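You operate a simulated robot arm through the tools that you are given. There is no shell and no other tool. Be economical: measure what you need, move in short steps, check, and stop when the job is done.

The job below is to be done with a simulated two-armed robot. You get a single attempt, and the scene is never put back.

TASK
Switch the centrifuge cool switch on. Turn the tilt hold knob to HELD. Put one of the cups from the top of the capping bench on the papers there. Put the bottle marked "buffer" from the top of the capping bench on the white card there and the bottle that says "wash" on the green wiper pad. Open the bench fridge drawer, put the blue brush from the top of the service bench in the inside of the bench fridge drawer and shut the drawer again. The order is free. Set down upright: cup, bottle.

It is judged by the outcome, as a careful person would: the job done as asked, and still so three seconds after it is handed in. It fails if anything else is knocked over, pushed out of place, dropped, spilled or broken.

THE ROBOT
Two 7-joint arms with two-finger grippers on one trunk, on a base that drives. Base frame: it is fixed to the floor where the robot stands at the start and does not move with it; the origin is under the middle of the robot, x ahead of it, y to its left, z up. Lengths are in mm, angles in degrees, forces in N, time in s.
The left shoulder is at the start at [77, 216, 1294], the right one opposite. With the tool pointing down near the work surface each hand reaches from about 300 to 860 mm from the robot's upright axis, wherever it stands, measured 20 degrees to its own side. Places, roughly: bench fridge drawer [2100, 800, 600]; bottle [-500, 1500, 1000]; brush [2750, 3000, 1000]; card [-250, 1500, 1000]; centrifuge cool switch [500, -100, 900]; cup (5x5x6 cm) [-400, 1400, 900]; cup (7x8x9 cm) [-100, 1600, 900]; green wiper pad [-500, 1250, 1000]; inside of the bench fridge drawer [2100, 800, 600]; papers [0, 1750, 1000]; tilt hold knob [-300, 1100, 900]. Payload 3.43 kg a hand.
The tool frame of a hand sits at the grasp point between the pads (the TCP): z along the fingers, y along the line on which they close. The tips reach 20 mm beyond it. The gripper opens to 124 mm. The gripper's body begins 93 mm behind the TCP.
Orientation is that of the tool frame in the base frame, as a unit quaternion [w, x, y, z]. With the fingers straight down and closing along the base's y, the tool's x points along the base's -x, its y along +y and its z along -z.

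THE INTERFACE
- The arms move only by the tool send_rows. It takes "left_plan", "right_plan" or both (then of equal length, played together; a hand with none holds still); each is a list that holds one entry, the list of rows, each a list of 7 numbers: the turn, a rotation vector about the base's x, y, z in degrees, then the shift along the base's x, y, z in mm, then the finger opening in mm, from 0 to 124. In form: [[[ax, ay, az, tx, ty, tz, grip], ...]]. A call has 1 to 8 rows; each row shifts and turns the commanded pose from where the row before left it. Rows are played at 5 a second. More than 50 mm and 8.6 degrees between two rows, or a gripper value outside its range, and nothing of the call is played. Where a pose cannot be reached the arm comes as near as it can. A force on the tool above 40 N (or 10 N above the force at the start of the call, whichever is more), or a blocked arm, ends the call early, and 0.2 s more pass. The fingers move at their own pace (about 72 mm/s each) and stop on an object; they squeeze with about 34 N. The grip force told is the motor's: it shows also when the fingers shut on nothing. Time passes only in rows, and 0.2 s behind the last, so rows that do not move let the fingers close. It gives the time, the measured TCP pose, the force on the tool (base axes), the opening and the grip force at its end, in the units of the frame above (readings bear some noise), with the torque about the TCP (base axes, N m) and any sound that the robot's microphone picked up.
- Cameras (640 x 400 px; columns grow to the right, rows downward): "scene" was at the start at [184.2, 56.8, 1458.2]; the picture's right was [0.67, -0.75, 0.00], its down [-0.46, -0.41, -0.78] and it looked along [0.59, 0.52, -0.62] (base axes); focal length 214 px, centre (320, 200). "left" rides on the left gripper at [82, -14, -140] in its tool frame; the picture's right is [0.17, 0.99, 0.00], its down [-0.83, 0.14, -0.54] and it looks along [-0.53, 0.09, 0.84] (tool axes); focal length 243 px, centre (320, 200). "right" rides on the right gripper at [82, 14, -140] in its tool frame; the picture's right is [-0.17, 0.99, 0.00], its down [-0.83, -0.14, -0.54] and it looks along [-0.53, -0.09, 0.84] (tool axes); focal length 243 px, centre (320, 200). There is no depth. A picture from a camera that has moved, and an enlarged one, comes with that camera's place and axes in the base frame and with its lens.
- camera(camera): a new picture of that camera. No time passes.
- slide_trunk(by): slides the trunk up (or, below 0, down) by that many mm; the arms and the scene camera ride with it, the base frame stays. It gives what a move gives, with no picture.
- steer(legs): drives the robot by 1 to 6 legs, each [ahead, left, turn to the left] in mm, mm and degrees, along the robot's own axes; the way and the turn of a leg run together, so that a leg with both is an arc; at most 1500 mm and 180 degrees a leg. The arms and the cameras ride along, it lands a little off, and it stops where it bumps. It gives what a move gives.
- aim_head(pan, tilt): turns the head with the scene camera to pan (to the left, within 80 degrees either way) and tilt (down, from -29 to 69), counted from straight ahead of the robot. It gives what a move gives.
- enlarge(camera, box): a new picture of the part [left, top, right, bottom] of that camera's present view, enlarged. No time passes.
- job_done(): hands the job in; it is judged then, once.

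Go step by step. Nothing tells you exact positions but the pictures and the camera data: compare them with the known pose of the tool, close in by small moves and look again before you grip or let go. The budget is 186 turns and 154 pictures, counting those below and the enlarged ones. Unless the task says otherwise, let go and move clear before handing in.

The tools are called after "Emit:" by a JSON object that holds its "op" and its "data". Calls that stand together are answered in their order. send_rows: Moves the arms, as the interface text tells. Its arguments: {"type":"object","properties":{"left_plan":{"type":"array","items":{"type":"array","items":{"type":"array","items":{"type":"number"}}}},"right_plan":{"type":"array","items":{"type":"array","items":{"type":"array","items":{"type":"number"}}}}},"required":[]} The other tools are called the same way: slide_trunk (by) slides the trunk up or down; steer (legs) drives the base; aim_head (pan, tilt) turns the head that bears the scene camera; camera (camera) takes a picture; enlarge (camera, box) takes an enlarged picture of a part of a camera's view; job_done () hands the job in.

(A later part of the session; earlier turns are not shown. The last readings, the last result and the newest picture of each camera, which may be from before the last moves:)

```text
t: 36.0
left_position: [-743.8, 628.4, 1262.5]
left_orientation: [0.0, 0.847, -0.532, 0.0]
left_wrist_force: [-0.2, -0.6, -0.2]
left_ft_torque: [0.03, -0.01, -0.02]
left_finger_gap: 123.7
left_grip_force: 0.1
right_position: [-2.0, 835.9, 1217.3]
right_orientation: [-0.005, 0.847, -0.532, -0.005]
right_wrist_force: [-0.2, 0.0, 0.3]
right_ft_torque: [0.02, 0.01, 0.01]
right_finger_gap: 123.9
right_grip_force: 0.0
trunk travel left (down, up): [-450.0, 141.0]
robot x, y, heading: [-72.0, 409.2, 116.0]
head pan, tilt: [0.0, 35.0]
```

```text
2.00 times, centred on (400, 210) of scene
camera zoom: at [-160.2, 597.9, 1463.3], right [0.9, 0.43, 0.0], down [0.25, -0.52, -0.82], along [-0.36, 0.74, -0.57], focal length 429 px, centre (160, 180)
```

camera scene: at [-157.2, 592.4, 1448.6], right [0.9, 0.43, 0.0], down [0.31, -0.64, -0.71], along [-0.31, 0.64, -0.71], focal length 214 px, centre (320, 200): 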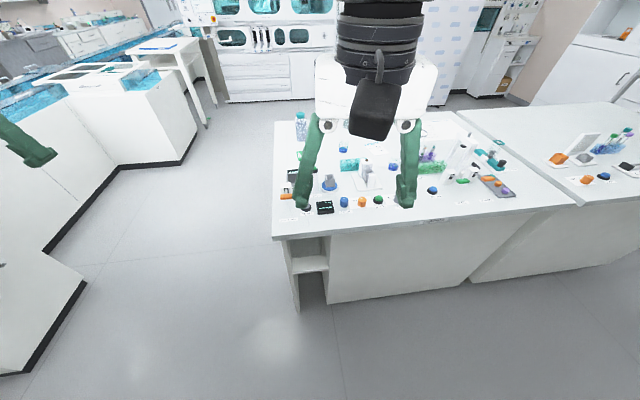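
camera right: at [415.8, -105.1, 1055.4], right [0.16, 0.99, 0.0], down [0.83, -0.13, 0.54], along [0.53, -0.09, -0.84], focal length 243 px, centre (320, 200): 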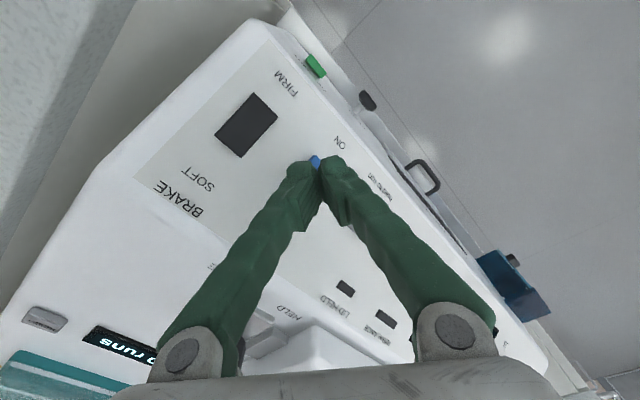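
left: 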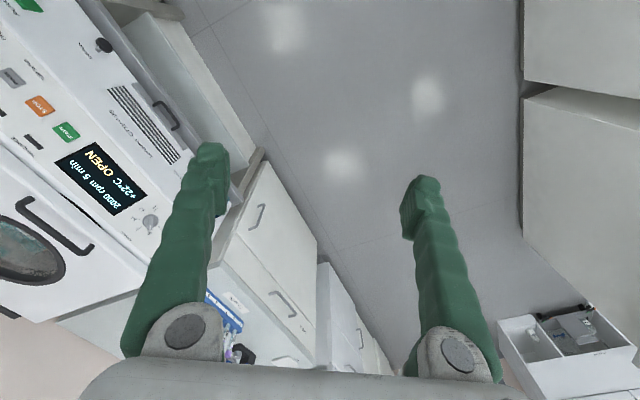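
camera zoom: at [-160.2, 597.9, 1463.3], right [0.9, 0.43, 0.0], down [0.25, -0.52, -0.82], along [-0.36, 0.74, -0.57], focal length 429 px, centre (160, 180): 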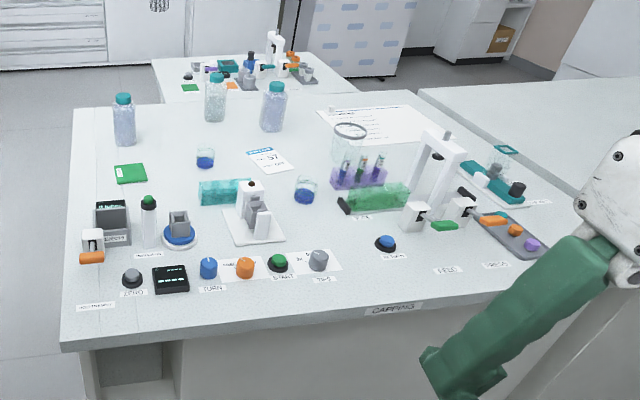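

I have a clear view of the bench: three bottles at the back, two small cups with blue liquid, the card, the pad, the papers and a row of knobs. I'll enlarge labels.

Emit:
{"op": "enlarge", "data": {"camera": "scene", "box": [270, 210, 410, 270]}}

Emit:
{"op": "enlarge", "data": {"camera": "scene", "box": [280, 145, 400, 200]}}

Emit:
{"op": "enlarge", "data": {"camera": "scene", "box": [370, 150, 530, 230]}}

```text
4.57 times, centred on (340, 240) of scene
camera zoom: at [-160.2, 597.9, 1463.3], right [0.9, 0.43, 0.0], down [0.25, -0.52, -0.82], along [-0.36, 0.74, -0.57], focal length 980 px, centre (229, 17)
```

zoom: 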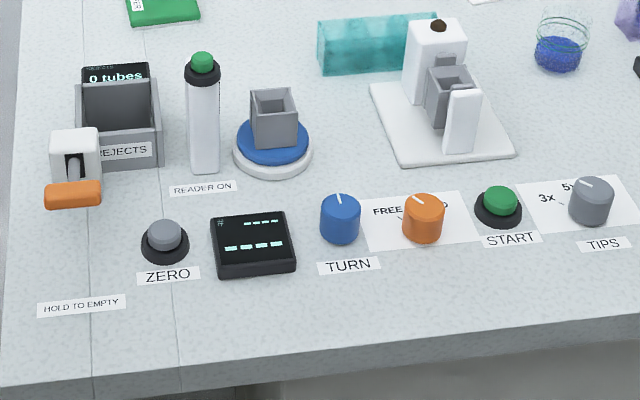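

```text
5.33 times, centred on (340, 172) of scene
camera zoom: at [-160.2, 597.9, 1463.3], right [0.9, 0.43, 0.0], down [0.25, -0.52, -0.82], along [-0.36, 0.74, -0.57], focal length 1144 px, centre (213, 347)
```

zoom: 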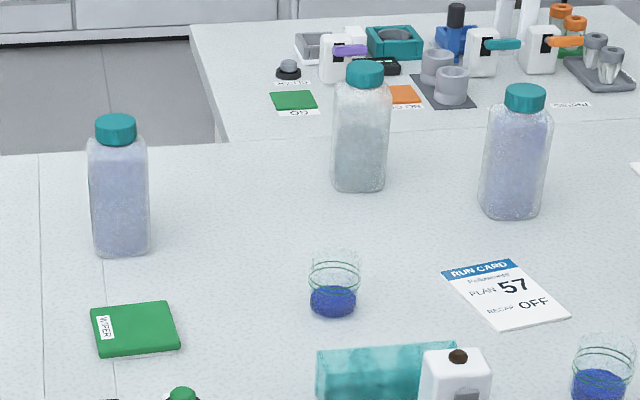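

```text
4.00 times, centred on (450, 190) of scene
camera zoom: at [-160.2, 597.9, 1463.3], right [0.9, 0.43, 0.0], down [0.25, -0.52, -0.82], along [-0.36, 0.74, -0.57], focal length 858 px, centre (-200, 240)
```

zoom: 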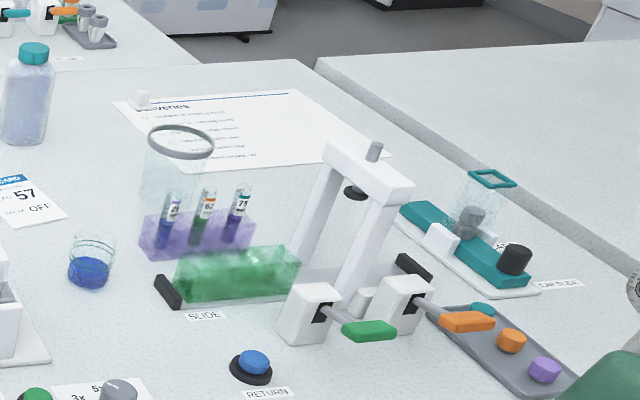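

The orange knob with FREE/HELD is the tilt hold knob. I need the bottle labels; I'll enlarge the bottles further.

Emit:
{"op": "enlarge", "data": {"camera": "scene", "box": [294, 152, 324, 202]}}

Emit:
{"op": "enlarge", "data": {"camera": "scene", "box": [335, 145, 390, 190]}}

```text
8.00 times, centred on (309, 177) of scene
camera zoom: at [-160.2, 597.9, 1463.3], right [0.9, 0.43, 0.0], down [0.25, -0.52, -0.82], along [-0.36, 0.74, -0.57], focal length 1716 px, centre (408, 384)
```

zoom: 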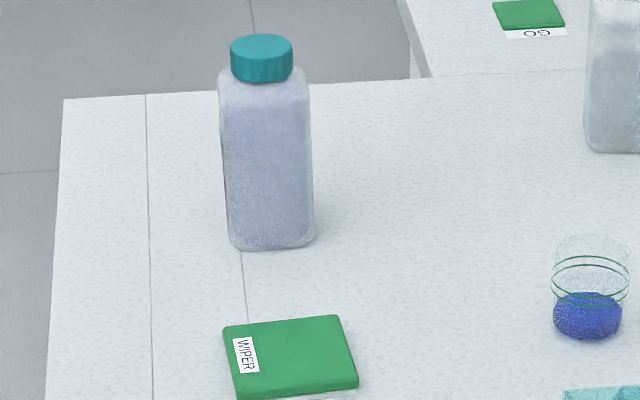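

```text
8.89 times, centred on (362, 168) of scene
camera zoom: at [-160.2, 597.9, 1463.3], right [0.9, 0.43, 0.0], down [0.25, -0.52, -0.82], along [-0.36, 0.74, -0.57], focal length 1906 px, centre (-58, 489)
```

zoom: 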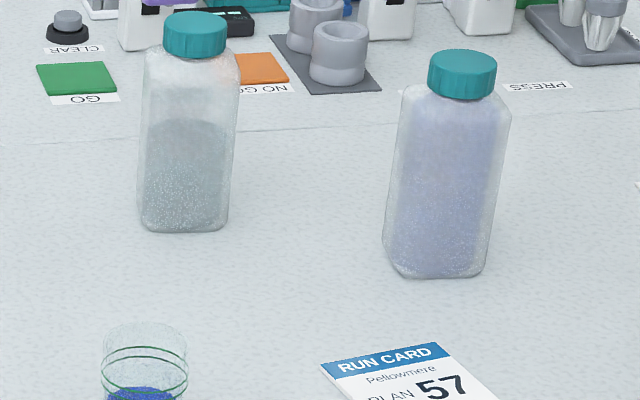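

Labels must be on the far side of the bottles; I'll look from another side later. First the front jobs (knob, cup), so I raise the trunk a bit and drive square to the front edge.

Emit:
{"op": "slide_trunk", "data": {"by": 100}}

Emit:
{"op": "steer", "data": {"legs": [[0, -400, 7], [260, -136, 0]]}}

Emit:
{"op": "aim_head", "data": {"pan": 0, "tilt": 60}}

Emit:
{"op": "camera", "data": {"camera": "scene"}}

```text
t: 37.3
left_position: [-744.4, 628.5, 1360.8]
left_orientation: [0.001, 0.847, -0.531, 0.0]
left_wrist_force: [-0.5, -0.1, -0.6]
left_ft_torque: [0.0, 0.04, -0.01]
left_finger_gap: 124.0
left_grip_force: 0.0
right_position: [6.2, 814.0, 1373.9]
right_orientation: [-0.054, 0.842, -0.53, -0.082]
right_wrist_force: [1.0, 0.5, -0.3]
right_ft_torque: [0.01, -0.01, 0.01]
right_finger_gap: 124.1
right_grip_force: 0.1
trunk travel left (down, up): [-550.0, 41.0]
robot x, y, heading: [-70.7, 415.1, 115.6]
head pan, tilt: [0.0, 35.0]
```

```text
t: 45.0
left_position: [-462.5, 1004.2, 1362.5]
left_orientation: [0.0, 0.883, -0.47, -0.001]
left_wrist_force: [-0.5, 0.8, 0.1]
left_ft_torque: [0.05, 0.03, 0.02]
left_finger_gap: 124.0
left_grip_force: 0.0
right_position: [255.0, 1294.8, 1375.0]
right_orientation: [-0.048, 0.877, -0.469, -0.087]
right_wrist_force: [-0.6, -0.9, 0.3]
right_ft_torque: [0.02, -0.01, 0.01]
right_finger_gap: 123.9
right_grip_force: 0.0
trunk travel left (down, up): [-550.0, 41.0]
robot x, y, heading: [237.5, 887.6, 124.0]
head pan, tilt: [0.0, 35.0]
```

```text
t: 45.9
left_position: [-462.3, 1005.3, 1363.0]
left_orientation: [0.0, 0.883, -0.469, 0.0]
left_wrist_force: [0.2, 0.1, 0.4]
left_ft_torque: [0.0, 0.0, -0.01]
left_finger_gap: 123.7
left_grip_force: 0.1
right_position: [254.6, 1295.6, 1373.8]
right_orientation: [-0.048, 0.878, -0.469, -0.086]
right_wrist_force: [0.3, 0.4, -0.1]
right_ft_torque: [-0.03, -0.02, 0.02]
right_finger_gap: 124.0
right_grip_force: 0.1
trunk travel left (down, up): [-550.0, 41.0]
robot x, y, heading: [234.5, 888.8, 124.1]
head pan, tilt: [0.0, 60.0]
```

```text
115 pictures are left
camera scene: at [166.6, 989.5, 1546.7], right [0.83, 0.56, 0.0], down [0.48, -0.72, -0.5], along [-0.28, 0.41, -0.87], focal length 214 px, centre (320, 200)
```

scene: 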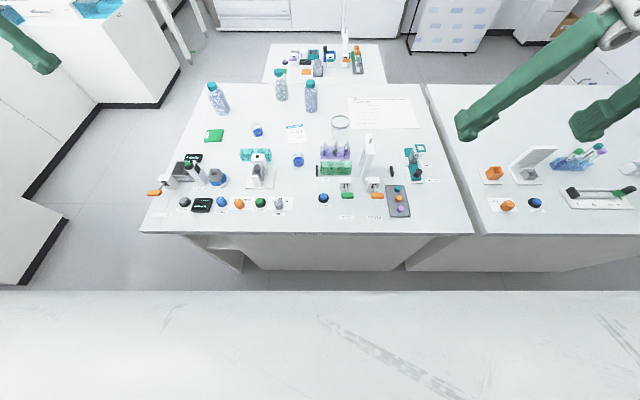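

Very good overview. I'll take two enlarged pictures to locate things accurately.

Emit:
{"op": "enlarge", "data": {"camera": "scene", "box": [140, 70, 340, 240]}}

Emit:
{"op": "enlarge", "data": {"camera": "scene", "box": [270, 80, 450, 230]}}

```text
2.35 times, centred on (240, 155) of scene
camera zoom: at [166.6, 989.5, 1546.7], right [0.83, 0.56, 0.0], down [0.48, -0.72, -0.5], along [-0.28, 0.41, -0.87], focal length 505 px, centre (508, 306)
```

zoom: 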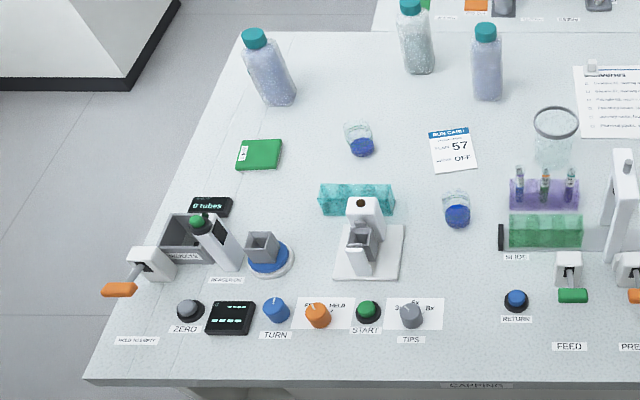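

```text
2.67 times, centred on (360, 155) of scene
camera zoom: at [166.6, 989.5, 1546.7], right [0.83, 0.56, 0.0], down [0.48, -0.72, -0.5], along [-0.28, 0.41, -0.87], focal length 572 px, centre (213, 320)
```

zoom: 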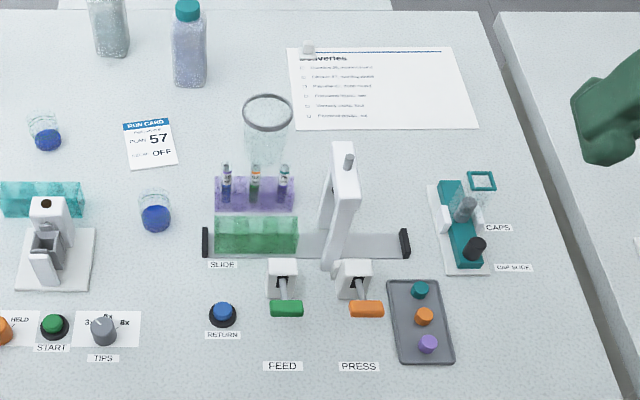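

Table top works out at about z=900, bench frame origin corner (-449, 880). The orange tilt-hold knob is near (-246, 1119); I bring the left hand above it and look.

Emit:
{"op": "send_rows", "data": {"left_plan": [[[0, 0, 0, 27, 14, -33, 60], [0, 0, 0, 27, 14, -33, 60], [0, 0, 0, 27, 14, -33, 60], [0, 0, 0, 27, 14, -33, 60], [0, 0, 0, 27, 14, -33, 60], [0, 0, 0, 27, 14, -33, 60], [0, 0, 0, 27, 14, -33, 60], [0, 0, 0, 27, 14, -30, 60]]]}}

Emit:
{"op": "camera", "data": {"camera": "left"}}

Emit:
{"op": "enlarge", "data": {"camera": "left", "box": [250, 130, 390, 230]}}

```text
t: 47.7
left_position: [-246.7, 1115.7, 1100.4]
left_orientation: [0.0, 0.883, -0.469, 0.0]
left_wrist_force: [0.0, 0.2, 0.4]
left_ft_torque: [-0.04, -0.01, 0.01]
left_finger_gap: 60.0
left_grip_force: 0.0
right_position: [253.3, 1296.4, 1375.1]
right_orientation: [-0.047, 0.878, -0.469, -0.085]
right_wrist_force: [0.3, -0.1, -1.2]
right_ft_torque: [-0.04, -0.02, 0.0]
right_finger_gap: 124.0
right_grip_force: 0.0
trunk travel left (down, up): [-550.0, 41.0]
robot x, y, heading: [230.4, 887.5, 124.0]
head pan, tilt: [0.0, 60.0]
```

```text
112 pictures are left
camera left: at [-190.3, 1055.2, 1241.0], right [-0.72, -0.69, 0.0], down [-0.58, 0.61, 0.54], along [-0.37, 0.39, -0.84], focal length 243 px, centre (320, 200)
```

left: 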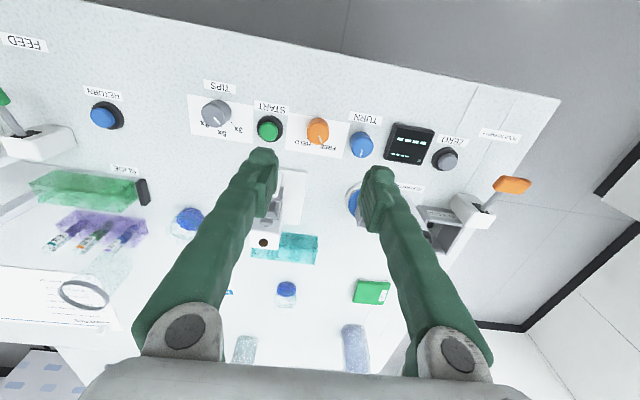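

```text
4.00 times, centred on (320, 180) of left
camera zoom: at [-190.3, 1055.2, 1241.0], right [-0.72, -0.69, 0.0], down [-0.58, 0.61, 0.54], along [-0.37, 0.39, -0.84], focal length 970 px, centre (320, 280)
```

zoom: 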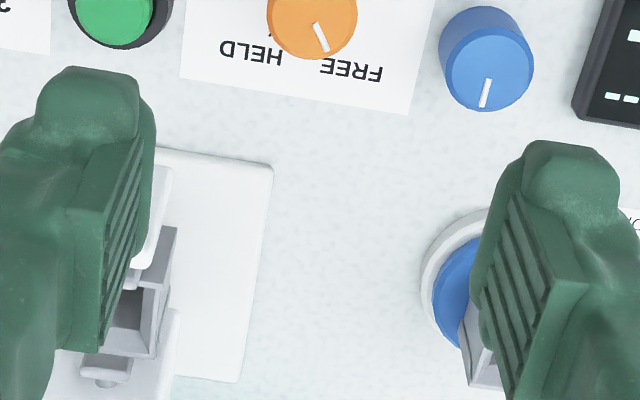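

Emit:
{"op": "enlarge", "data": {"camera": "left", "box": [275, 100, 365, 160]}}

```text
6.67 times, centred on (320, 130) of left
camera zoom: at [-190.3, 1055.2, 1241.0], right [-0.72, -0.69, 0.0], down [-0.58, 0.61, 0.54], along [-0.37, 0.39, -0.84], focal length 1618 px, centre (320, 667)
```

zoom: 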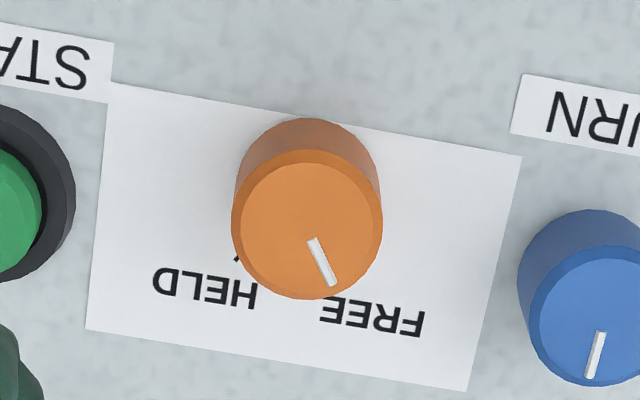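

The pointer is near FREE; HELD is about 68° clockwise (from above). I'll pre-turn the left hand +34° and come down over the knob.

Emit:
{"op": "send_rows", "data": {"left_plan": [[[0, 0, 8.5, -3, 4, -40, 50], [0, 0, 8.5, -3, 4, -40, 50], [0, 0, 8.5, -3, 4, -40, 50], [0, 0, 8.5, -1, 1, -28, 50]]]}}

Emit:
{"op": "camera", "data": {"camera": "left"}}

Emit:
{"op": "enlarge", "data": {"camera": "scene", "box": [180, 160, 310, 240]}}

```text
t: 48.7
left_position: [-353.1, 1120.7, 983.4]
left_orientation: [-0.001, 0.972, -0.235, 0.006]
left_wrist_force: [-0.1, 0.4, 0.5]
left_ft_torque: [0.0, -0.04, -0.01]
left_finger_gap: 50.0
left_grip_force: 0.0
left hand out of reach, approached as far as the arm can: row 2, 3, 4
right_position: [251.6, 1296.8, 1374.8]
right_orientation: [-0.048, 0.878, -0.469, -0.085]
right_wrist_force: [-0.6, -0.2, 0.1]
right_ft_torque: [-0.01, -0.06, -0.01]
right_finger_gap: 123.9
right_grip_force: 0.0
trunk travel left (down, up): [-550.0, 41.0]
robot x, y, heading: [232.6, 884.2, 123.9]
head pan, tilt: [0.0, 60.0]
```

```text
109 pictures are left
camera left: at [-275.5, 1096.5, 1124.1], right [-0.3, -0.95, 0.0], down [-0.81, 0.25, 0.53], along [-0.5, 0.16, -0.85], focal length 243 px, centre (320, 200)
```

left: 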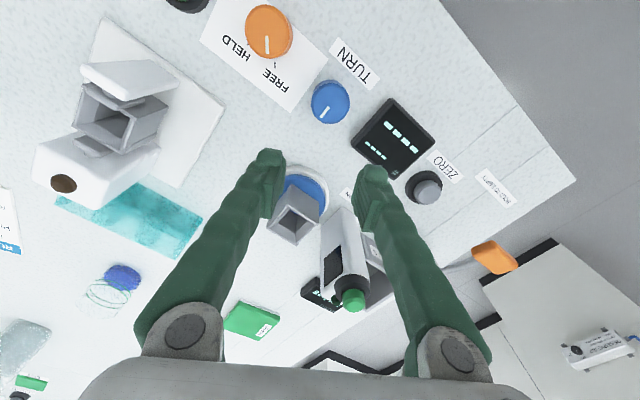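

```text
4.92 times, centred on (245, 200) of scene
camera zoom: at [164.1, 990.1, 1546.4], right [0.83, 0.56, 0.0], down [0.48, -0.72, -0.5], along [-0.28, 0.41, -0.87], focal length 1056 px, centre (689, 200)
```

zoom: 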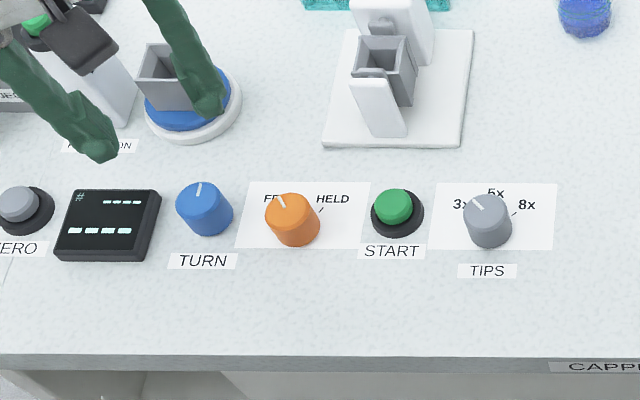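

The arm couldn't follow the positive yaw and drifted left toward the dish. I lift straight up first, then undo the turn.

Emit:
{"op": "send_rows", "data": {"left_plan": [[[0, 0, 0, 0, 0, 45, 60], [0, 0, 0, 0, 0, 45, 60], [0, 0, 0, 0, 0, 45, 60], [0, 0, -8.5, 20, 0, 20, 60], [0, 0, -8.5, 30, 0, 0, 60], [0, 0, -8.5, 30, 0, 0, 60], [0, 0, -5, 16, 9, 0, 60]]]}}

Emit:
{"op": "slide_trunk", "data": {"by": -150}}

```text
t: 50.3
left_position: [-257.6, 1130.4, 1140.0]
left_orientation: [-0.001, 0.879, -0.478, 0.003]
left_wrist_force: [0.6, 0.0, -0.4]
left_ft_torque: [0.02, 0.05, -0.01]
left_finger_gap: 60.1
left_grip_force: 0.1
left hand out of reach, approached as far as the arm can: row 3
right_position: [256.9, 1295.9, 1373.9]
right_orientation: [-0.047, 0.878, -0.469, -0.086]
right_wrist_force: [0.0, 0.2, 0.4]
right_ft_torque: [-0.02, 0.02, -0.04]
right_finger_gap: 124.2
right_grip_force: 0.2
trunk travel left (down, up): [-550.0, 41.0]
robot x, y, heading: [229.7, 886.4, 123.9]
head pan, tilt: [0.0, 60.0]
```

```text
t: 52.0
left_position: [-260.1, 1130.0, 990.3]
left_orientation: [-0.001, 0.879, -0.477, 0.001]
left_wrist_force: [-0.5, 0.4, 0.6]
left_ft_torque: [-0.01, 0.01, 0.0]
left_finger_gap: 60.0
left_grip_force: 0.1
right_position: [244.1, 1312.3, 1176.1]
right_orientation: [-0.01, 0.882, -0.471, -0.016]
right_wrist_force: [1.0, 0.2, -0.5]
right_ft_torque: [-0.04, 0.01, -0.01]
right_finger_gap: 124.2
right_grip_force: 0.1
trunk travel left (down, up): [-400.0, 191.0]
robot x, y, heading: [231.9, 887.8, 123.8]
head pan, tilt: [0.0, 60.0]
```

Emit:
{"op": "enlarge", "data": {"camera": "left", "box": [240, 110, 400, 210]}}

Emit:
{"op": "enlarge", "data": {"camera": "scene", "box": [180, 160, 310, 240]}}

```text
4.00 times, centred on (320, 160) of left
camera zoom: at [-205.1, 1069.8, 1129.6], right [-0.74, -0.68, 0.0], down [-0.57, 0.62, 0.54], along [-0.36, 0.4, -0.84], focal length 970 px, centre (320, 360)
```

zoom: 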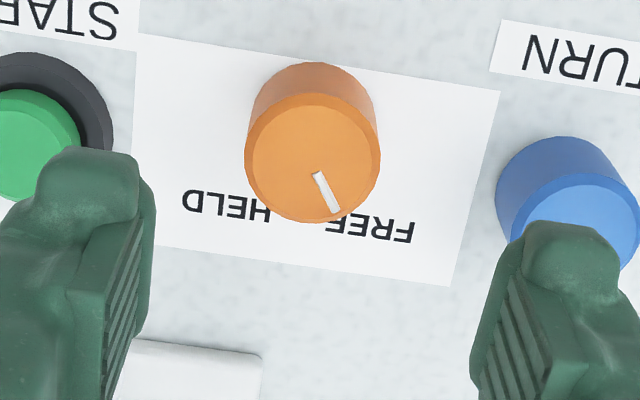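

```text
4.92 times, centred on (245, 200) of scene
camera zoom: at [124.0, 1052.3, 1376.7], right [0.83, 0.56, 0.0], down [0.48, -0.72, -0.5], along [-0.28, 0.41, -0.87], focal length 1056 px, centre (689, 200)
```

zoom: 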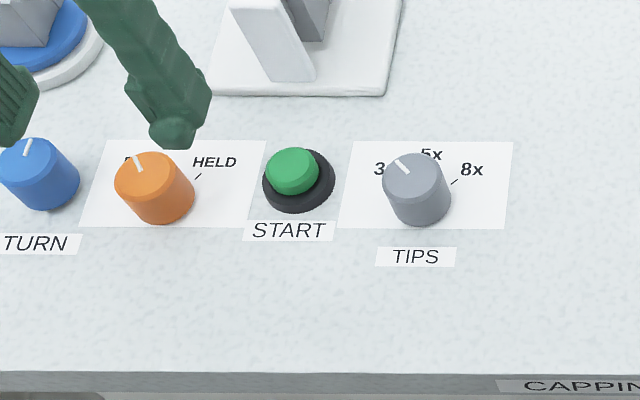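

Knob top is near (-252, 1125, 930). With the trunk lower I come down over it at neutral yaw.

Emit:
{"op": "send_rows", "data": {"left_plan": [[[0, 0, 0, 8, -5, 0, 48], [0, 0, 0, 0, 0, -25, 48], [0, 0, 0, 0, 0, -20, 48], [0, 0, 0, 0, 0, -12, 48]]]}}

Emit:
{"op": "enlarge", "data": {"camera": "left", "box": [240, 110, 400, 210]}}

Emit:
{"op": "enlarge", "data": {"camera": "scene", "box": [180, 160, 310, 240]}}

```text
t: 53.0
left_position: [-252.1, 1127.3, 932.8]
left_orientation: [0.0, 0.879, -0.476, 0.002]
left_wrist_force: [-0.7, 0.4, 0.5]
left_ft_torque: [-0.03, 0.01, -0.01]
left_finger_gap: 48.3
left_grip_force: 0.0
right_position: [243.2, 1311.3, 1177.5]
right_orientation: [-0.01, 0.882, -0.471, -0.015]
right_wrist_force: [-0.3, -0.1, -0.1]
right_ft_torque: [0.03, -0.03, 0.0]
right_finger_gap: 124.4
right_grip_force: 0.1
trunk travel left (down, up): [-400.0, 191.0]
robot x, y, heading: [232.2, 886.3, 124.1]
head pan, tilt: [0.0, 60.0]
```

```text
4.00 times, centred on (320, 160) of left
camera zoom: at [-196.8, 1065.9, 1072.6], right [-0.74, -0.68, 0.0], down [-0.57, 0.62, 0.54], along [-0.36, 0.4, -0.84], focal length 970 px, centre (320, 360)
```

zoom: 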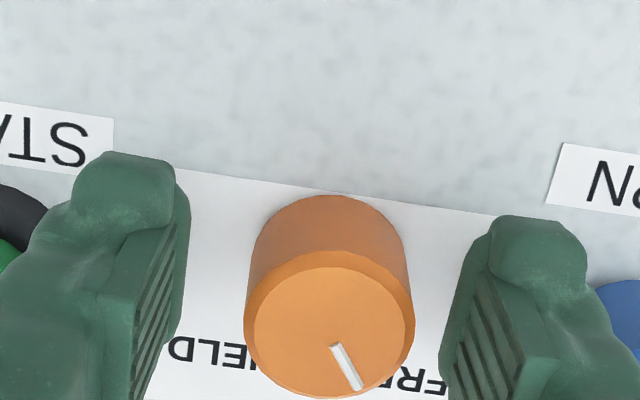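

```text
4.92 times, centred on (245, 200) of scene
camera zoom: at [123.3, 1052.3, 1376.6], right [0.83, 0.56, 0.0], down [0.48, -0.72, -0.5], along [-0.28, 0.41, -0.87], focal length 1056 px, centre (689, 200)
```

zoom: 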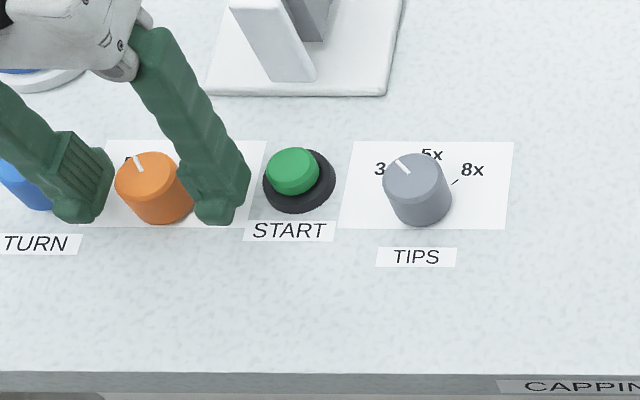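

The knob sits between the fingers. I close on it and turn clockwise.

Emit:
{"op": "send_rows", "data": {"left_plan": [[[0, 0, 0, -3, 2, -3, 40], [0, 0, 0, 0, 0, 0, 10], [0, 0, 0, 0, 0, 0, 10], [0, 0, -8, 0, 0, 0, 10], [0, 0, -8, 0, 0, 0, 10]]]}}

```text
t: 54.2
left_position: [-254.3, 1128.5, 929.7]
left_orientation: [0.0, 0.803, -0.595, 0.001]
left_wrist_force: [-4.2, -3.4, 10.0]
left_ft_torque: [-0.94, -0.25, -0.01]
left_finger_gap: 28.9
left_grip_force: 45.0
right_position: [243.0, 1309.8, 1175.9]
right_orientation: [-0.009, 0.882, -0.471, -0.016]
right_wrist_force: [-0.4, -0.6, 0.1]
right_ft_torque: [0.01, 0.0, 0.02]
right_finger_gap: 124.1
right_grip_force: 0.1
trunk travel left (down, up): [-400.0, 191.0]
robot x, y, heading: [232.3, 887.3, 123.8]
head pan, tilt: [0.0, 60.0]
```

Emit:
{"op": "send_rows", "data": {"left_plan": [[[0, 0, -8, 0, 0, 0, 10], [0, 0, -8, 0, 0, 0, 10], [0, 0, -8, 0, 0, 0, 10], [0, 0, -8, 0, 0, 0, 10], [0, 0, -8, 0, 0, 0, 10], [0, 0, -8, 0, 0, 0, 10], [0, 0, -5, 0, 0, 0, 10]]]}}

Emit:
{"op": "camera", "data": {"camera": "left"}}

```text
t: 55.9
left_position: [-255.1, 1128.7, 930.3]
left_orientation: [0.0, -0.452, 0.892, 0.001]
left_wrist_force: [-1.9, 4.9, 19.9]
left_ft_torque: [0.05, -0.07, 0.02]
left_finger_gap: 28.9
left_grip_force: 45.4
right_position: [243.2, 1312.6, 1176.3]
right_orientation: [-0.01, 0.882, -0.471, -0.015]
right_wrist_force: [-0.1, 1.1, 0.5]
right_ft_torque: [0.0, 0.01, 0.03]
right_finger_gap: 124.1
right_grip_force: 0.0
trunk travel left (down, up): [-400.0, 191.0]
robot x, y, heading: [230.4, 890.9, 123.7]
head pan, tilt: [0.0, 60.0]
```

```text
103 pictures are left
camera left: at [-292.5, 1053.9, 1069.7], right [-0.89, 0.45, 0.0], down [0.38, 0.75, 0.54], along [0.24, 0.48, -0.84], focal length 243 px, centre (320, 200)
```

left: 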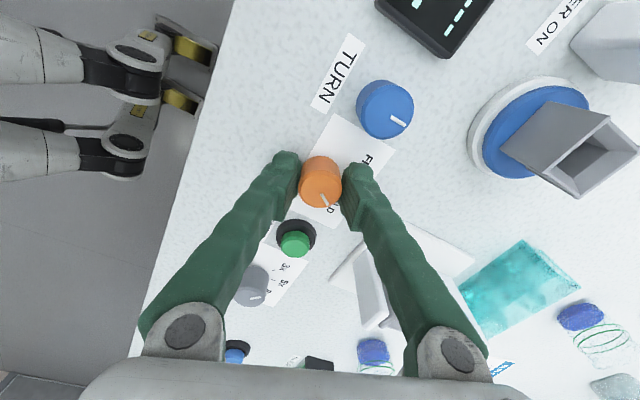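

Emit:
{"op": "send_rows", "data": {"left_plan": [[[0, 0, 0, 0, 0, 0, 46], [0, 0, 0, 0, 0, 2, 46], [0, 0, 0, 0, 0, 40, 46], [0, 0, 0, 0, 0, 40, 46]]]}}

Emit:
{"op": "enlarge", "data": {"camera": "left", "box": [250, 100, 390, 200]}}

```text
t: 56.9
left_position: [-254.8, 1130.0, 1012.6]
left_orientation: [0.0, -0.454, 0.891, -0.001]
left_wrist_force: [0.0, -0.2, 0.1]
left_ft_torque: [-0.01, 0.02, 0.0]
left_finger_gap: 46.1
left_grip_force: 0.1
right_position: [244.6, 1312.1, 1175.6]
right_orientation: [-0.011, 0.882, -0.471, -0.015]
right_wrist_force: [-0.3, -0.6, 0.0]
right_ft_torque: [0.05, -0.01, 0.0]
right_finger_gap: 124.2
right_grip_force: 0.0
trunk travel left (down, up): [-400.0, 191.0]
robot x, y, heading: [232.2, 889.4, 124.2]
head pan, tilt: [0.0, 60.0]
```

```text
4.00 times, centred on (320, 150) of left
camera zoom: at [-292.5, 1055.1, 1152.3], right [-0.9, 0.45, 0.0], down [0.38, 0.76, 0.54], along [0.24, 0.48, -0.84], focal length 970 px, centre (320, 400)
```

zoom: 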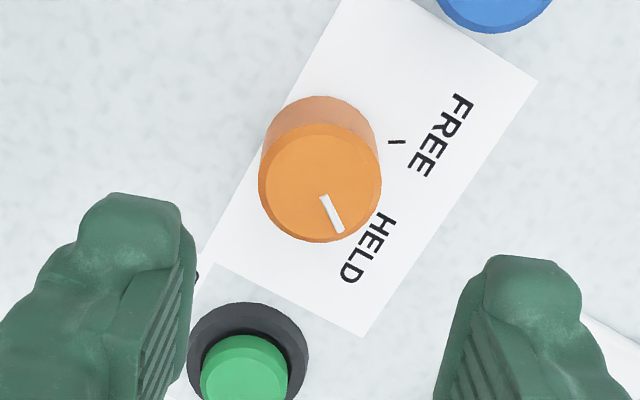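

The pointer is on HELD. I raise the left hand and turn it back; then move the robot a bit right and nearer for the cup.

Emit:
{"op": "send_rows", "data": {"left_plan": [[[0, 0, 8.5, 0, 0, 35, 80], [0, 0, 8.5, 0, 0, 35, 80], [0, 0, 8.5, 0, 0, 35, 80], [0, 0, 8.5, 0, 0, 35, 80], [0, 0, 8.5, 0, 0, 35, 80], [0, 0, 8.5, 0, 0, 35, 80], [0, 0, 8.5, 0, 0, 20, 80], [0, 0, 8.5, 0, 0, 0, 80]]]}}

Emit:
{"op": "slide_trunk", "data": {"by": 100}}

Emit:
{"op": "steer", "data": {"legs": [[30, -130, 0]]}}

Emit:
{"op": "camera", "data": {"camera": "scene"}}

Emit:
{"op": "camera", "data": {"camera": "right"}}

```text
t: 58.6
left_position: [-254.9, 1125.3, 1238.8]
left_orientation: [-0.003, 0.875, -0.484, 0.001]
left_wrist_force: [-0.3, 0.0, -0.2]
left_ft_torque: [0.02, 0.0, -0.01]
left_finger_gap: 79.7
left_grip_force: 0.1
right_position: [243.1, 1312.1, 1176.3]
right_orientation: [-0.01, 0.882, -0.471, -0.016]
right_wrist_force: [0.4, -0.4, 0.5]
right_ft_torque: [0.0, 0.01, 0.01]
right_finger_gap: 124.1
right_grip_force: 0.0
trunk travel left (down, up): [-400.0, 191.0]
robot x, y, heading: [234.7, 884.9, 124.2]
head pan, tilt: [0.0, 60.0]
```

```text
t: 60.0
left_position: [-237.7, 1103.8, 1398.4]
left_orientation: [-0.035, 0.872, -0.484, -0.062]
left_wrist_force: [0.8, -0.1, -0.6]
left_ft_torque: [-0.03, -0.02, -0.01]
left_finger_gap: 80.0
left_grip_force: 0.1
right_position: [245.0, 1310.0, 1281.2]
right_orientation: [-0.015, 0.882, -0.471, -0.024]
right_wrist_force: [0.1, -0.2, -1.0]
right_ft_torque: [0.04, -0.04, 0.0]
right_finger_gap: 124.0
right_grip_force: 0.1
trunk travel left (down, up): [-500.0, 91.0]
robot x, y, heading: [236.6, 886.5, 124.0]
head pan, tilt: [0.0, 60.0]
```

```text
t: 62.4
left_position: [-146.8, 1201.1, 1397.2]
left_orientation: [-0.035, 0.873, -0.482, -0.062]
left_wrist_force: [-0.1, -0.3, 0.0]
left_ft_torque: [0.0, 0.0, -0.04]
left_finger_gap: 80.1
left_grip_force: 0.1
right_position: [336.2, 1407.8, 1281.7]
right_orientation: [-0.016, 0.882, -0.47, -0.023]
right_wrist_force: [0.0, 0.0, 0.2]
right_ft_torque: [0.01, -0.01, 0.04]
right_finger_gap: 123.9
right_grip_force: 0.1
trunk travel left (down, up): [-500.0, 91.0]
robot x, y, heading: [327.4, 988.9, 124.3]
head pan, tilt: [0.0, 60.0]
```

```text
101 pictures are left
camera scene: at [236.9, 1119.1, 1486.7], right [0.83, 0.56, 0.0], down [0.49, -0.72, -0.5], along [-0.28, 0.41, -0.87], focal length 214 px, centre (320, 200)
```

scene: 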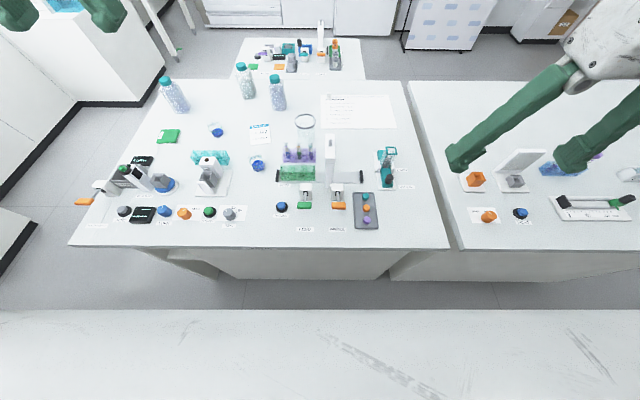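

```text
100 pictures are left
camera right: at [373.8, 1325.0, 1417.4], right [-0.91, -0.41, 0.01], down [-0.33, 0.74, 0.59], along [-0.25, 0.53, -0.81], focal length 243 px, centre (320, 200)
```

right: 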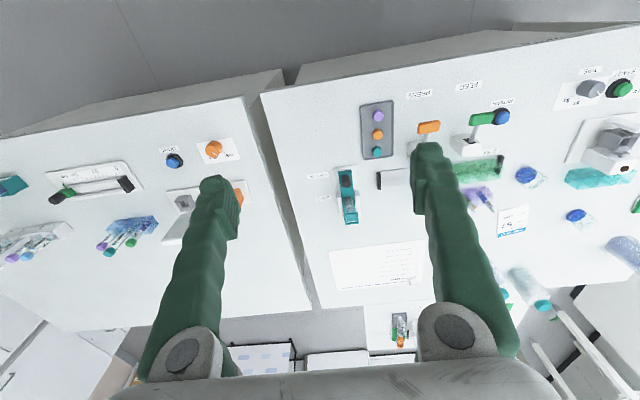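

I'm at about 340 mm from the edge with room under me; I move a little nearer and left so the right arm reaches the papers.

Emit:
{"op": "steer", "data": {"legs": [[65, 80, 0]]}}

Emit:
{"op": "enlarge", "data": {"camera": "scene", "box": [240, 80, 440, 230]}}

```text
t: 64.1
left_position: [-247.1, 1207.6, 1398.8]
left_orientation: [-0.034, 0.874, -0.481, -0.063]
left_wrist_force: [1.1, 1.2, 0.2]
left_ft_torque: [-0.02, -0.01, 0.0]
left_finger_gap: 80.2
left_grip_force: 0.1
right_position: [234.5, 1415.8, 1282.3]
right_orientation: [-0.015, 0.882, -0.47, -0.024]
right_wrist_force: [0.2, -0.1, -0.2]
right_ft_torque: [0.02, 0.01, -0.01]
right_finger_gap: 123.9
right_grip_force: 0.1
trunk travel left (down, up): [-500.0, 91.0]
robot x, y, heading: [222.2, 992.6, 124.3]
head pan, tilt: [0.0, 60.0]
```

```text
2.67 times, centred on (340, 155) of scene
camera zoom: at [136.7, 1127.0, 1486.8], right [0.83, 0.56, 0.0], down [0.49, -0.72, -0.5], along [-0.28, 0.41, -0.87], focal length 572 px, centre (267, 320)
```

zoom: 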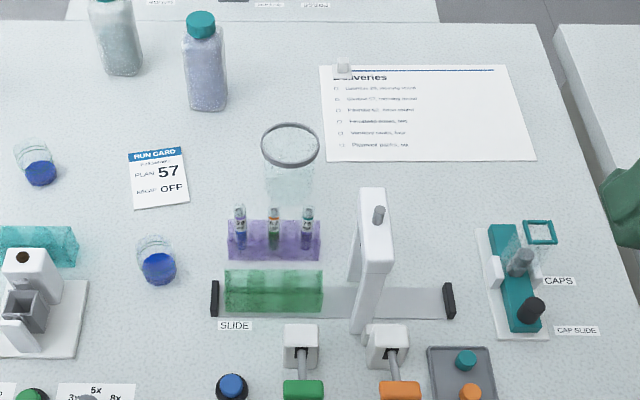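

The empty beaker-type cup stands at about (-132, 1579), just before the papers. I bring the right hand over it.

Emit:
{"op": "send_rows", "data": {"right_plan": [[[-2.8, -1.6, 0, -45, 20, 0, 124], [0, 0, 0, -45, 20, 0, 124], [0, 0, 0, -45, 20, 0, 124], [0, 0, 0, -45, 20, 0, 124], [0, 0, 0, -45, 20, 0, 124], [0, 0, 0, -45, 20, 0, 124], [0, 0, 0, -45, 20, 0, 124], [0, 0, 0, -45, 20, 0, 124]]]}}

Emit:
{"op": "send_rows", "data": {"right_plan": [[[0, 0, 0, -3, 2, -45, 124], [0, 0, 0, -3, 2, -45, 124], [0, 0, 0, 0, 0, -45, 124]]]}}

Emit:
{"op": "camera", "data": {"camera": "right"}}

Emit:
{"op": "enlarge", "data": {"camera": "scene", "box": [240, 80, 440, 230]}}

```text
t: 65.9
left_position: [-253.0, 1208.5, 1396.6]
left_orientation: [-0.035, 0.874, -0.481, -0.061]
left_wrist_force: [-1.0, -0.4, -0.4]
left_ft_torque: [-0.02, -0.04, 0.01]
left_finger_gap: 80.0
left_grip_force: 0.1
right_position: [179.1, 1428.1, 1272.0]
right_orientation: [-0.015, 0.882, -0.471, -0.025]
right_wrist_force: [-0.7, 0.5, -0.4]
right_ft_torque: [0.03, -0.08, -0.02]
right_finger_gap: 123.8
right_grip_force: 0.0
right hand out of reach, approached as far as the arm can: row 1, 2, 3, 4, 5, 6, 7, 8
trunk travel left (down, up): [-500.0, 91.0]
robot x, y, heading: [223.5, 993.1, 124.4]
head pan, tilt: [0.0, 60.0]
```

```text
t: 66.7
left_position: [-249.5, 1209.2, 1397.7]
left_orientation: [-0.035, 0.874, -0.481, -0.062]
left_wrist_force: [0.1, 0.3, -0.2]
left_ft_torque: [-0.01, 0.01, 0.0]
left_finger_gap: 80.2
left_grip_force: 0.1
right_position: [178.0, 1429.8, 1135.8]
right_orientation: [-0.015, 0.882, -0.47, -0.024]
right_wrist_force: [0.0, 0.5, -0.3]
right_ft_torque: [0.0, -0.01, 0.0]
right_finger_gap: 124.0
right_grip_force: 0.1
trunk travel left (down, up): [-500.0, 91.0]
robot x, y, heading: [224.0, 994.8, 124.3]
head pan, tilt: [0.0, 60.0]
```

```text
98 pictures are left
camera right: at [215.7, 1348.1, 1271.1], right [-0.91, -0.41, 0.01], down [-0.33, 0.74, 0.59], along [-0.25, 0.53, -0.81], focal length 243 px, centre (320, 200)
```

right: 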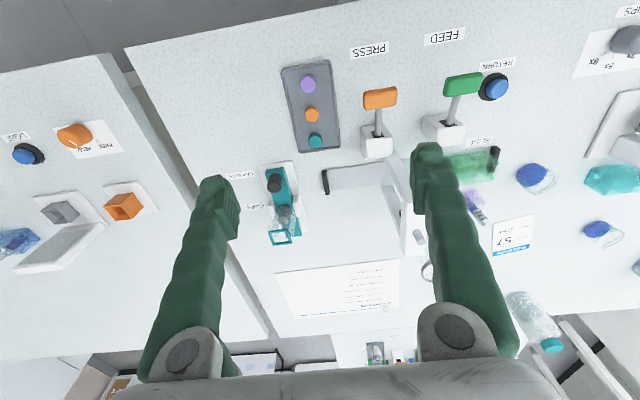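

```text
2.67 times, centred on (340, 155) of scene
camera zoom: at [135.2, 1127.5, 1486.6], right [0.83, 0.56, 0.0], down [0.49, -0.72, -0.5], along [-0.28, 0.41, -0.87], focal length 572 px, centre (267, 320)
```

zoom: 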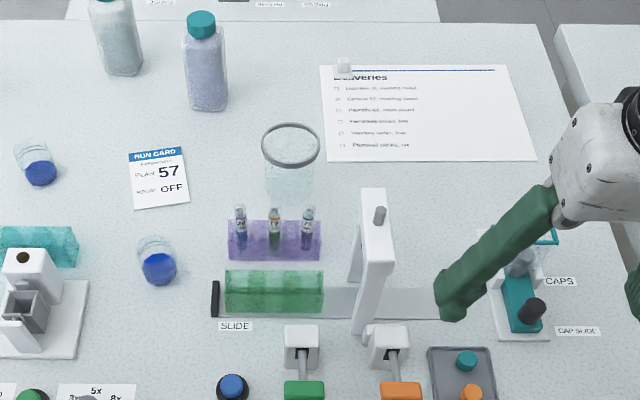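

The reach is limited when the hand is high relative to the shoulder. I raise the trunk and then try forward moves in short steps.

Emit:
{"op": "slide_trunk", "data": {"by": 88}}

Emit:
{"op": "send_rows", "data": {"right_plan": [[[-2.8, -1.6, 0, -10, 30, -10, 124], [0, 0, 0, -15, 35, -5, 124], [0, 0, 0, -20, 35, 0, 124]]]}}

```text
t: 68.0
left_position: [-216.3, 1156.9, 1562.3]
left_orientation: [-0.081, 0.863, -0.476, -0.148]
left_wrist_force: [0.8, 0.5, -0.7]
left_ft_torque: [-0.03, -0.01, 0.05]
left_finger_gap: 80.1
left_grip_force: 0.1
right_position: [174.4, 1428.4, 1224.1]
right_orientation: [-0.015, 0.883, -0.469, -0.025]
right_wrist_force: [-0.4, 0.7, 0.1]
right_ft_torque: [-0.04, 0.04, -0.01]
right_finger_gap: 123.7
right_grip_force: 0.0
trunk travel left (down, up): [-588.0, 3.0]
robot x, y, heading: [224.7, 992.8, 124.2]
head pan, tilt: [0.0, 60.0]
```

```text
t: 68.8
left_position: [-215.1, 1162.7, 1562.2]
left_orientation: [-0.08, 0.863, -0.477, -0.148]
left_wrist_force: [-0.4, 1.2, -0.5]
left_ft_torque: [-0.09, 0.02, 0.05]
left_finger_gap: 80.3
left_grip_force: 0.2
right_position: [106.6, 1454.6, 1207.9]
right_orientation: [0.001, 0.882, -0.471, -0.001]
right_wrist_force: [0.0, -0.8, -0.1]
right_ft_torque: [-0.01, 0.03, -0.01]
right_finger_gap: 123.9
right_grip_force: 0.1
right hand out of reach, approached as far as the arm can: row 1, 2, 3
trunk travel left (down, up): [-588.0, 3.0]
robot x, y, heading: [225.9, 993.2, 124.0]
head pan, tilt: [0.0, 60.0]
```

Emit:
{"op": "send_rows", "data": {"right_plan": [[[0, 0, 0, -5, 8, -40, 124], [0, 0, 0, -25, 37, 0, 124], [0, 0, 0, -25, 37, 0, 124], [0, 0, 0, -25, 37, 0, 124]]]}}

```text
t: 69.8
left_position: [-216.8, 1157.4, 1562.3]
left_orientation: [-0.083, 0.862, -0.477, -0.149]
left_wrist_force: [0.2, -0.5, 0.3]
left_ft_torque: [-0.01, -0.02, -0.03]
left_finger_gap: 80.0
left_grip_force: 0.0
right_position: [7.2, 1472.5, 1173.6]
right_orientation: [0.0, 0.882, -0.472, -0.003]
right_wrist_force: [-0.6, 0.3, 0.2]
right_ft_torque: [-0.03, -0.03, 0.01]
right_finger_gap: 123.9
right_grip_force: 0.0
right hand out of reach, approached as far as the arm can: row 1, 2, 3, 4
trunk travel left (down, up): [-588.0, 3.0]
robot x, y, heading: [224.6, 993.4, 124.2]
head pan, tilt: [0.0, 60.0]
```

The arm reaches better when lower. I shift left past the portal, lower to about z=1080 and go forward over the tube rack.

Emit:
{"op": "send_rows", "data": {"right_plan": [[[0, 0, 0, -40, -26, 0, 124], [0, 0, 0, -36, -24, 0, 124]]]}}

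Emit:
{"op": "camera", "data": {"camera": "scene"}}

```text
t: 70.4
left_position: [-219.1, 1157.6, 1561.7]
left_orientation: [-0.083, 0.862, -0.477, -0.149]
left_wrist_force: [1.2, 0.0, 0.5]
left_ft_torque: [0.0, -0.05, -0.01]
left_finger_gap: 79.9
left_grip_force: 0.1
right_position: [-66.4, 1435.5, 1179.6]
right_orientation: [0.007, 0.876, -0.482, -0.005]
right_wrist_force: [-0.2, -0.2, 0.0]
right_ft_torque: [0.01, -0.05, -0.02]
right_finger_gap: 124.1
right_grip_force: 0.1
trunk travel left (down, up): [-588.0, 3.0]
robot x, y, heading: [224.2, 991.9, 124.2]
head pan, tilt: [0.0, 60.0]
```

```text
96 pictures are left
camera scene: at [180.7, 1055.3, 1585.7], right [0.83, 0.56, 0.0], down [0.49, -0.72, -0.5], along [-0.28, 0.41, -0.87], focal length 214 px, centre (320, 200)
```

scene: 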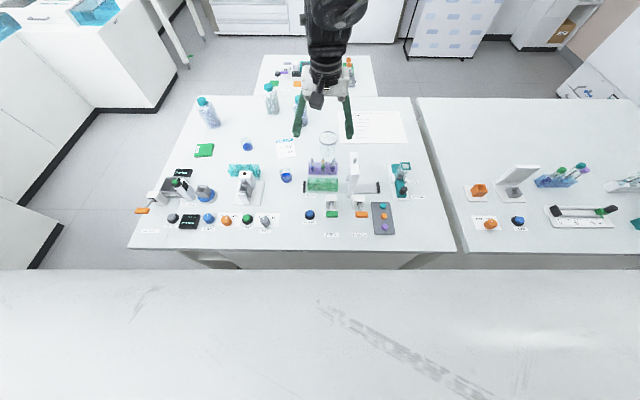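

Emit:
{"op": "send_rows", "data": {"right_plan": [[[0, 0, 0, 0, 0, -45, 124], [0, 0, 0, 0, 0, -45, 124], [0, 0, 0, -16, 36, 0, 124], [0, 0, 0, -16, 36, 0, 124]]]}}

Emit:
{"op": "camera", "data": {"camera": "right"}}

```text
t: 71.4
left_position: [-215.1, 1157.0, 1564.1]
left_orientation: [-0.082, 0.862, -0.476, -0.151]
left_wrist_force: [0.1, 0.6, 0.3]
left_ft_torque: [-0.02, 0.0, -0.03]
left_finger_gap: 80.2
left_grip_force: 0.0
right_position: [-79.7, 1451.0, 1086.0]
right_orientation: [0.001, 0.883, -0.469, -0.004]
right_wrist_force: [-0.3, 0.2, -0.2]
right_ft_torque: [0.01, 0.01, 0.0]
right_finger_gap: 123.8
right_grip_force: 0.0
right hand out of reach, approached as far as the arm can: row 3, 4
trunk travel left (down, up): [-588.0, 3.0]
robot x, y, heading: [224.2, 996.8, 123.9]
head pan, tilt: [0.0, 60.0]
```

```text
95 pictures are left
camera right: at [-44.7, 1374.7, 1225.2], right [-0.91, -0.41, 0.01], down [-0.34, 0.77, 0.54], along [-0.23, 0.49, -0.84], focal length 243 px, centre (320, 200)
```

right: 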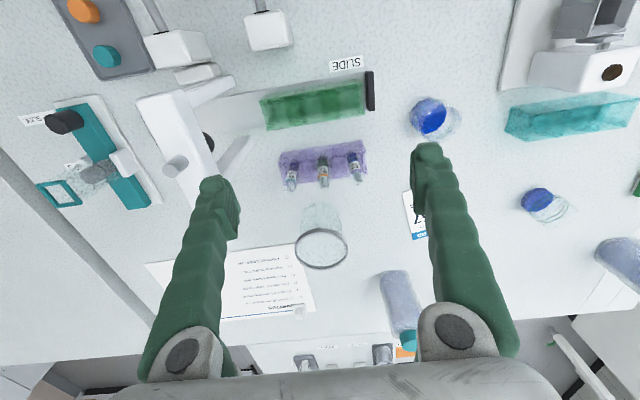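

The trunk leans back as it rises, costing forward reach. I raise the hand a bit and lower the trunk so the shoulders come forward.

Emit:
{"op": "send_rows", "data": {"right_plan": [[[0, 0, 0, -13, -10, 45, 124], [0, 0, 0, -12, -8, 45, 124], [0, 0, 0, 0, 0, 15, 124]]]}}

Emit:
{"op": "slide_trunk", "data": {"by": -100}}

Emit:
{"op": "camera", "data": {"camera": "scene"}}

```text
t: 72.4
left_position: [-215.8, 1158.7, 1563.6]
left_orientation: [-0.082, 0.863, -0.476, -0.149]
left_wrist_force: [0.0, -0.4, 0.3]
left_ft_torque: [0.0, 0.03, -0.04]
left_finger_gap: 80.1
left_grip_force: 0.1
right_position: [-74.5, 1445.5, 1147.3]
right_orientation: [0.017, 0.869, -0.493, 0.038]
right_wrist_force: [-0.4, -0.2, 0.4]
right_ft_torque: [-0.03, -0.01, 0.0]
right_finger_gap: 124.2
right_grip_force: 0.1
trunk travel left (down, up): [-588.0, 3.0]
robot x, y, heading: [225.0, 991.3, 124.3]
head pan, tilt: [0.0, 60.0]
stopped in row 3 (right hand): the arm was blocked; the commanded pose is now the measured one
```

```text
t: 73.2
left_position: [-220.0, 1159.5, 1498.9]
left_orientation: [-0.078, 0.865, -0.475, -0.141]
left_wrist_force: [0.1, 0.6, -0.4]
left_ft_torque: [-0.02, -0.01, 0.02]
left_finger_gap: 79.9
left_grip_force: 0.1
right_position: [-46.0, 1478.2, 1065.0]
right_orientation: [0.008, 0.85, -0.522, 0.063]
right_wrist_force: [-8.6, -11.7, 32.1]
right_ft_torque: [1.14, -1.73, -0.28]
right_finger_gap: 122.4
right_grip_force: 0.1
trunk travel left (down, up): [-534.0, 57.0]
robot x, y, heading: [221.7, 994.5, 124.1]
head pan, tilt: [0.0, 60.0]
stopped: the force on the tool passed its limit at 140 N (the readings are from after the stop); the commanded pose is now the measured one
```

```text
94 pictures are left
camera scene: at [147.6, 1104.0, 1526.6], right [0.83, 0.56, 0.0], down [0.49, -0.71, -0.5], along [-0.28, 0.41, -0.87], focal length 214 px, centre (320, 200)
```

scene: 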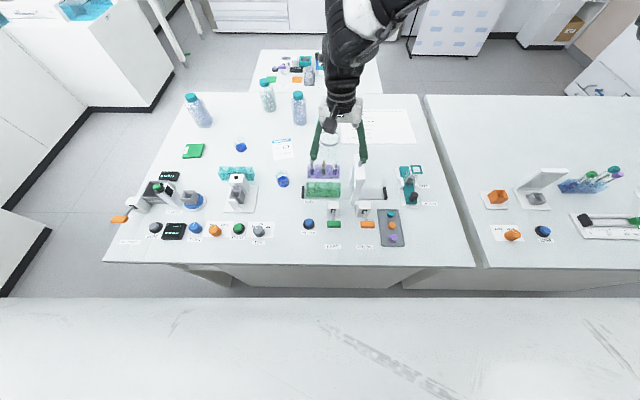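

A finger came down on the portal top. I lift straight up to release it and check that nothing moved.

Emit:
{"op": "send_rows", "data": {"right_plan": [[[0, 0, 0, 0, 0, 10, 124], [0, 0, 0, 0, 0, 20, 124], [0, 0, 0, 0, 0, 30, 124]]]}}

Emit:
{"op": "enlarge", "data": {"camera": "scene", "box": [270, 100, 430, 220]}}

```text
t: 74.0
left_position: [-218.8, 1162.3, 1500.6]
left_orientation: [-0.077, 0.864, -0.476, -0.142]
left_wrist_force: [-0.3, 0.3, 0.1]
left_ft_torque: [-0.01, 0.0, 0.0]
left_finger_gap: 80.1
left_grip_force: 0.0
right_position: [-30.5, 1491.0, 1112.5]
right_orientation: [0.002, 0.844, -0.531, 0.074]
right_wrist_force: [0.3, -0.3, 0.2]
right_ft_torque: [0.01, 0.01, 0.0]
right_finger_gap: 124.0
right_grip_force: 0.0
trunk travel left (down, up): [-534.0, 57.0]
robot x, y, heading: [224.2, 993.8, 124.2]
head pan, tilt: [0.0, 60.0]
```

```text
3.33 times, centred on (350, 160) of scene
camera zoom: at [148.9, 1106.2, 1527.3], right [0.83, 0.56, 0.0], down [0.49, -0.71, -0.5], along [-0.28, 0.41, -0.87], focal length 715 px, centre (220, 333)
```

zoom: 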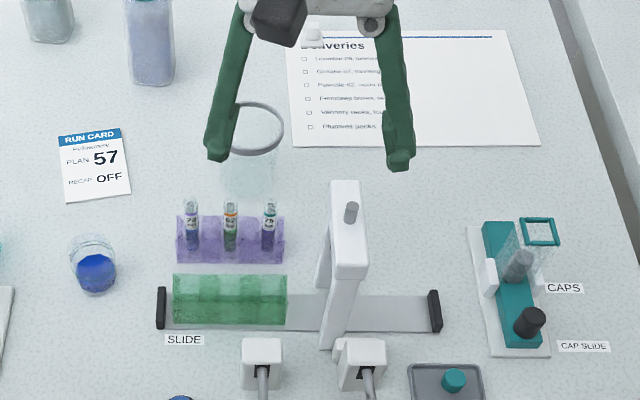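

Nothing seems displaced. I move the hand left of the portal and level it.

Emit:
{"op": "send_rows", "data": {"right_plan": [[[2.1, 3.7, 4, -25, -17, 15, 124], [2.1, 3.7, 4.1, -30, -20, 15, 124], [0, 0, 0, -20, -13, 0, 124]]]}}

Emit:
{"op": "enlarge", "data": {"camera": "scene", "box": [270, 80, 430, 220]}}

```text
t: 74.7
left_position: [-220.1, 1163.6, 1501.0]
left_orientation: [-0.076, 0.865, -0.476, -0.141]
left_wrist_force: [0.2, 0.5, -0.7]
left_ft_torque: [-0.04, -0.04, -0.02]
left_finger_gap: 79.8
left_grip_force: 0.0
right_position: [-46.7, 1521.9, 1121.8]
right_orientation: [-0.016, 0.849, -0.528, 0.018]
right_wrist_force: [0.4, -0.3, 0.0]
right_ft_torque: [0.0, 0.0, -0.02]
right_finger_gap: 124.1
right_grip_force: 0.0
trunk travel left (down, up): [-534.0, 57.0]
robot x, y, heading: [218.8, 992.5, 124.2]
head pan, tilt: [0.0, 60.0]
stopped in row 3 (right hand): the arm was blocked; the commanded pose is now the measured one
```

```text
2.86 times, centred on (350, 150) of scene
camera zoom: at [148.0, 1108.1, 1527.1], right [0.83, 0.56, 0.0], down [0.49, -0.72, -0.5], along [-0.28, 0.41, -0.87], focal length 613 px, centre (234, 343)
```

zoom: 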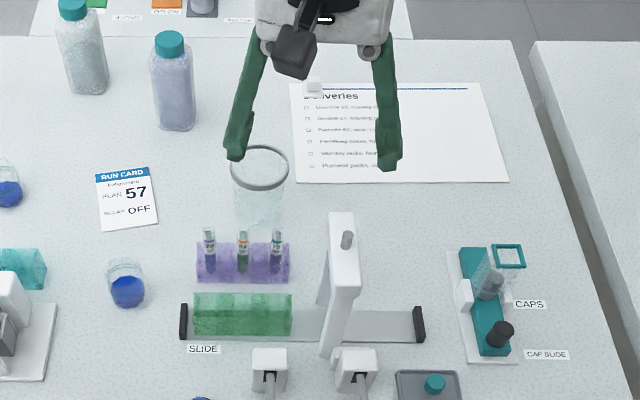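

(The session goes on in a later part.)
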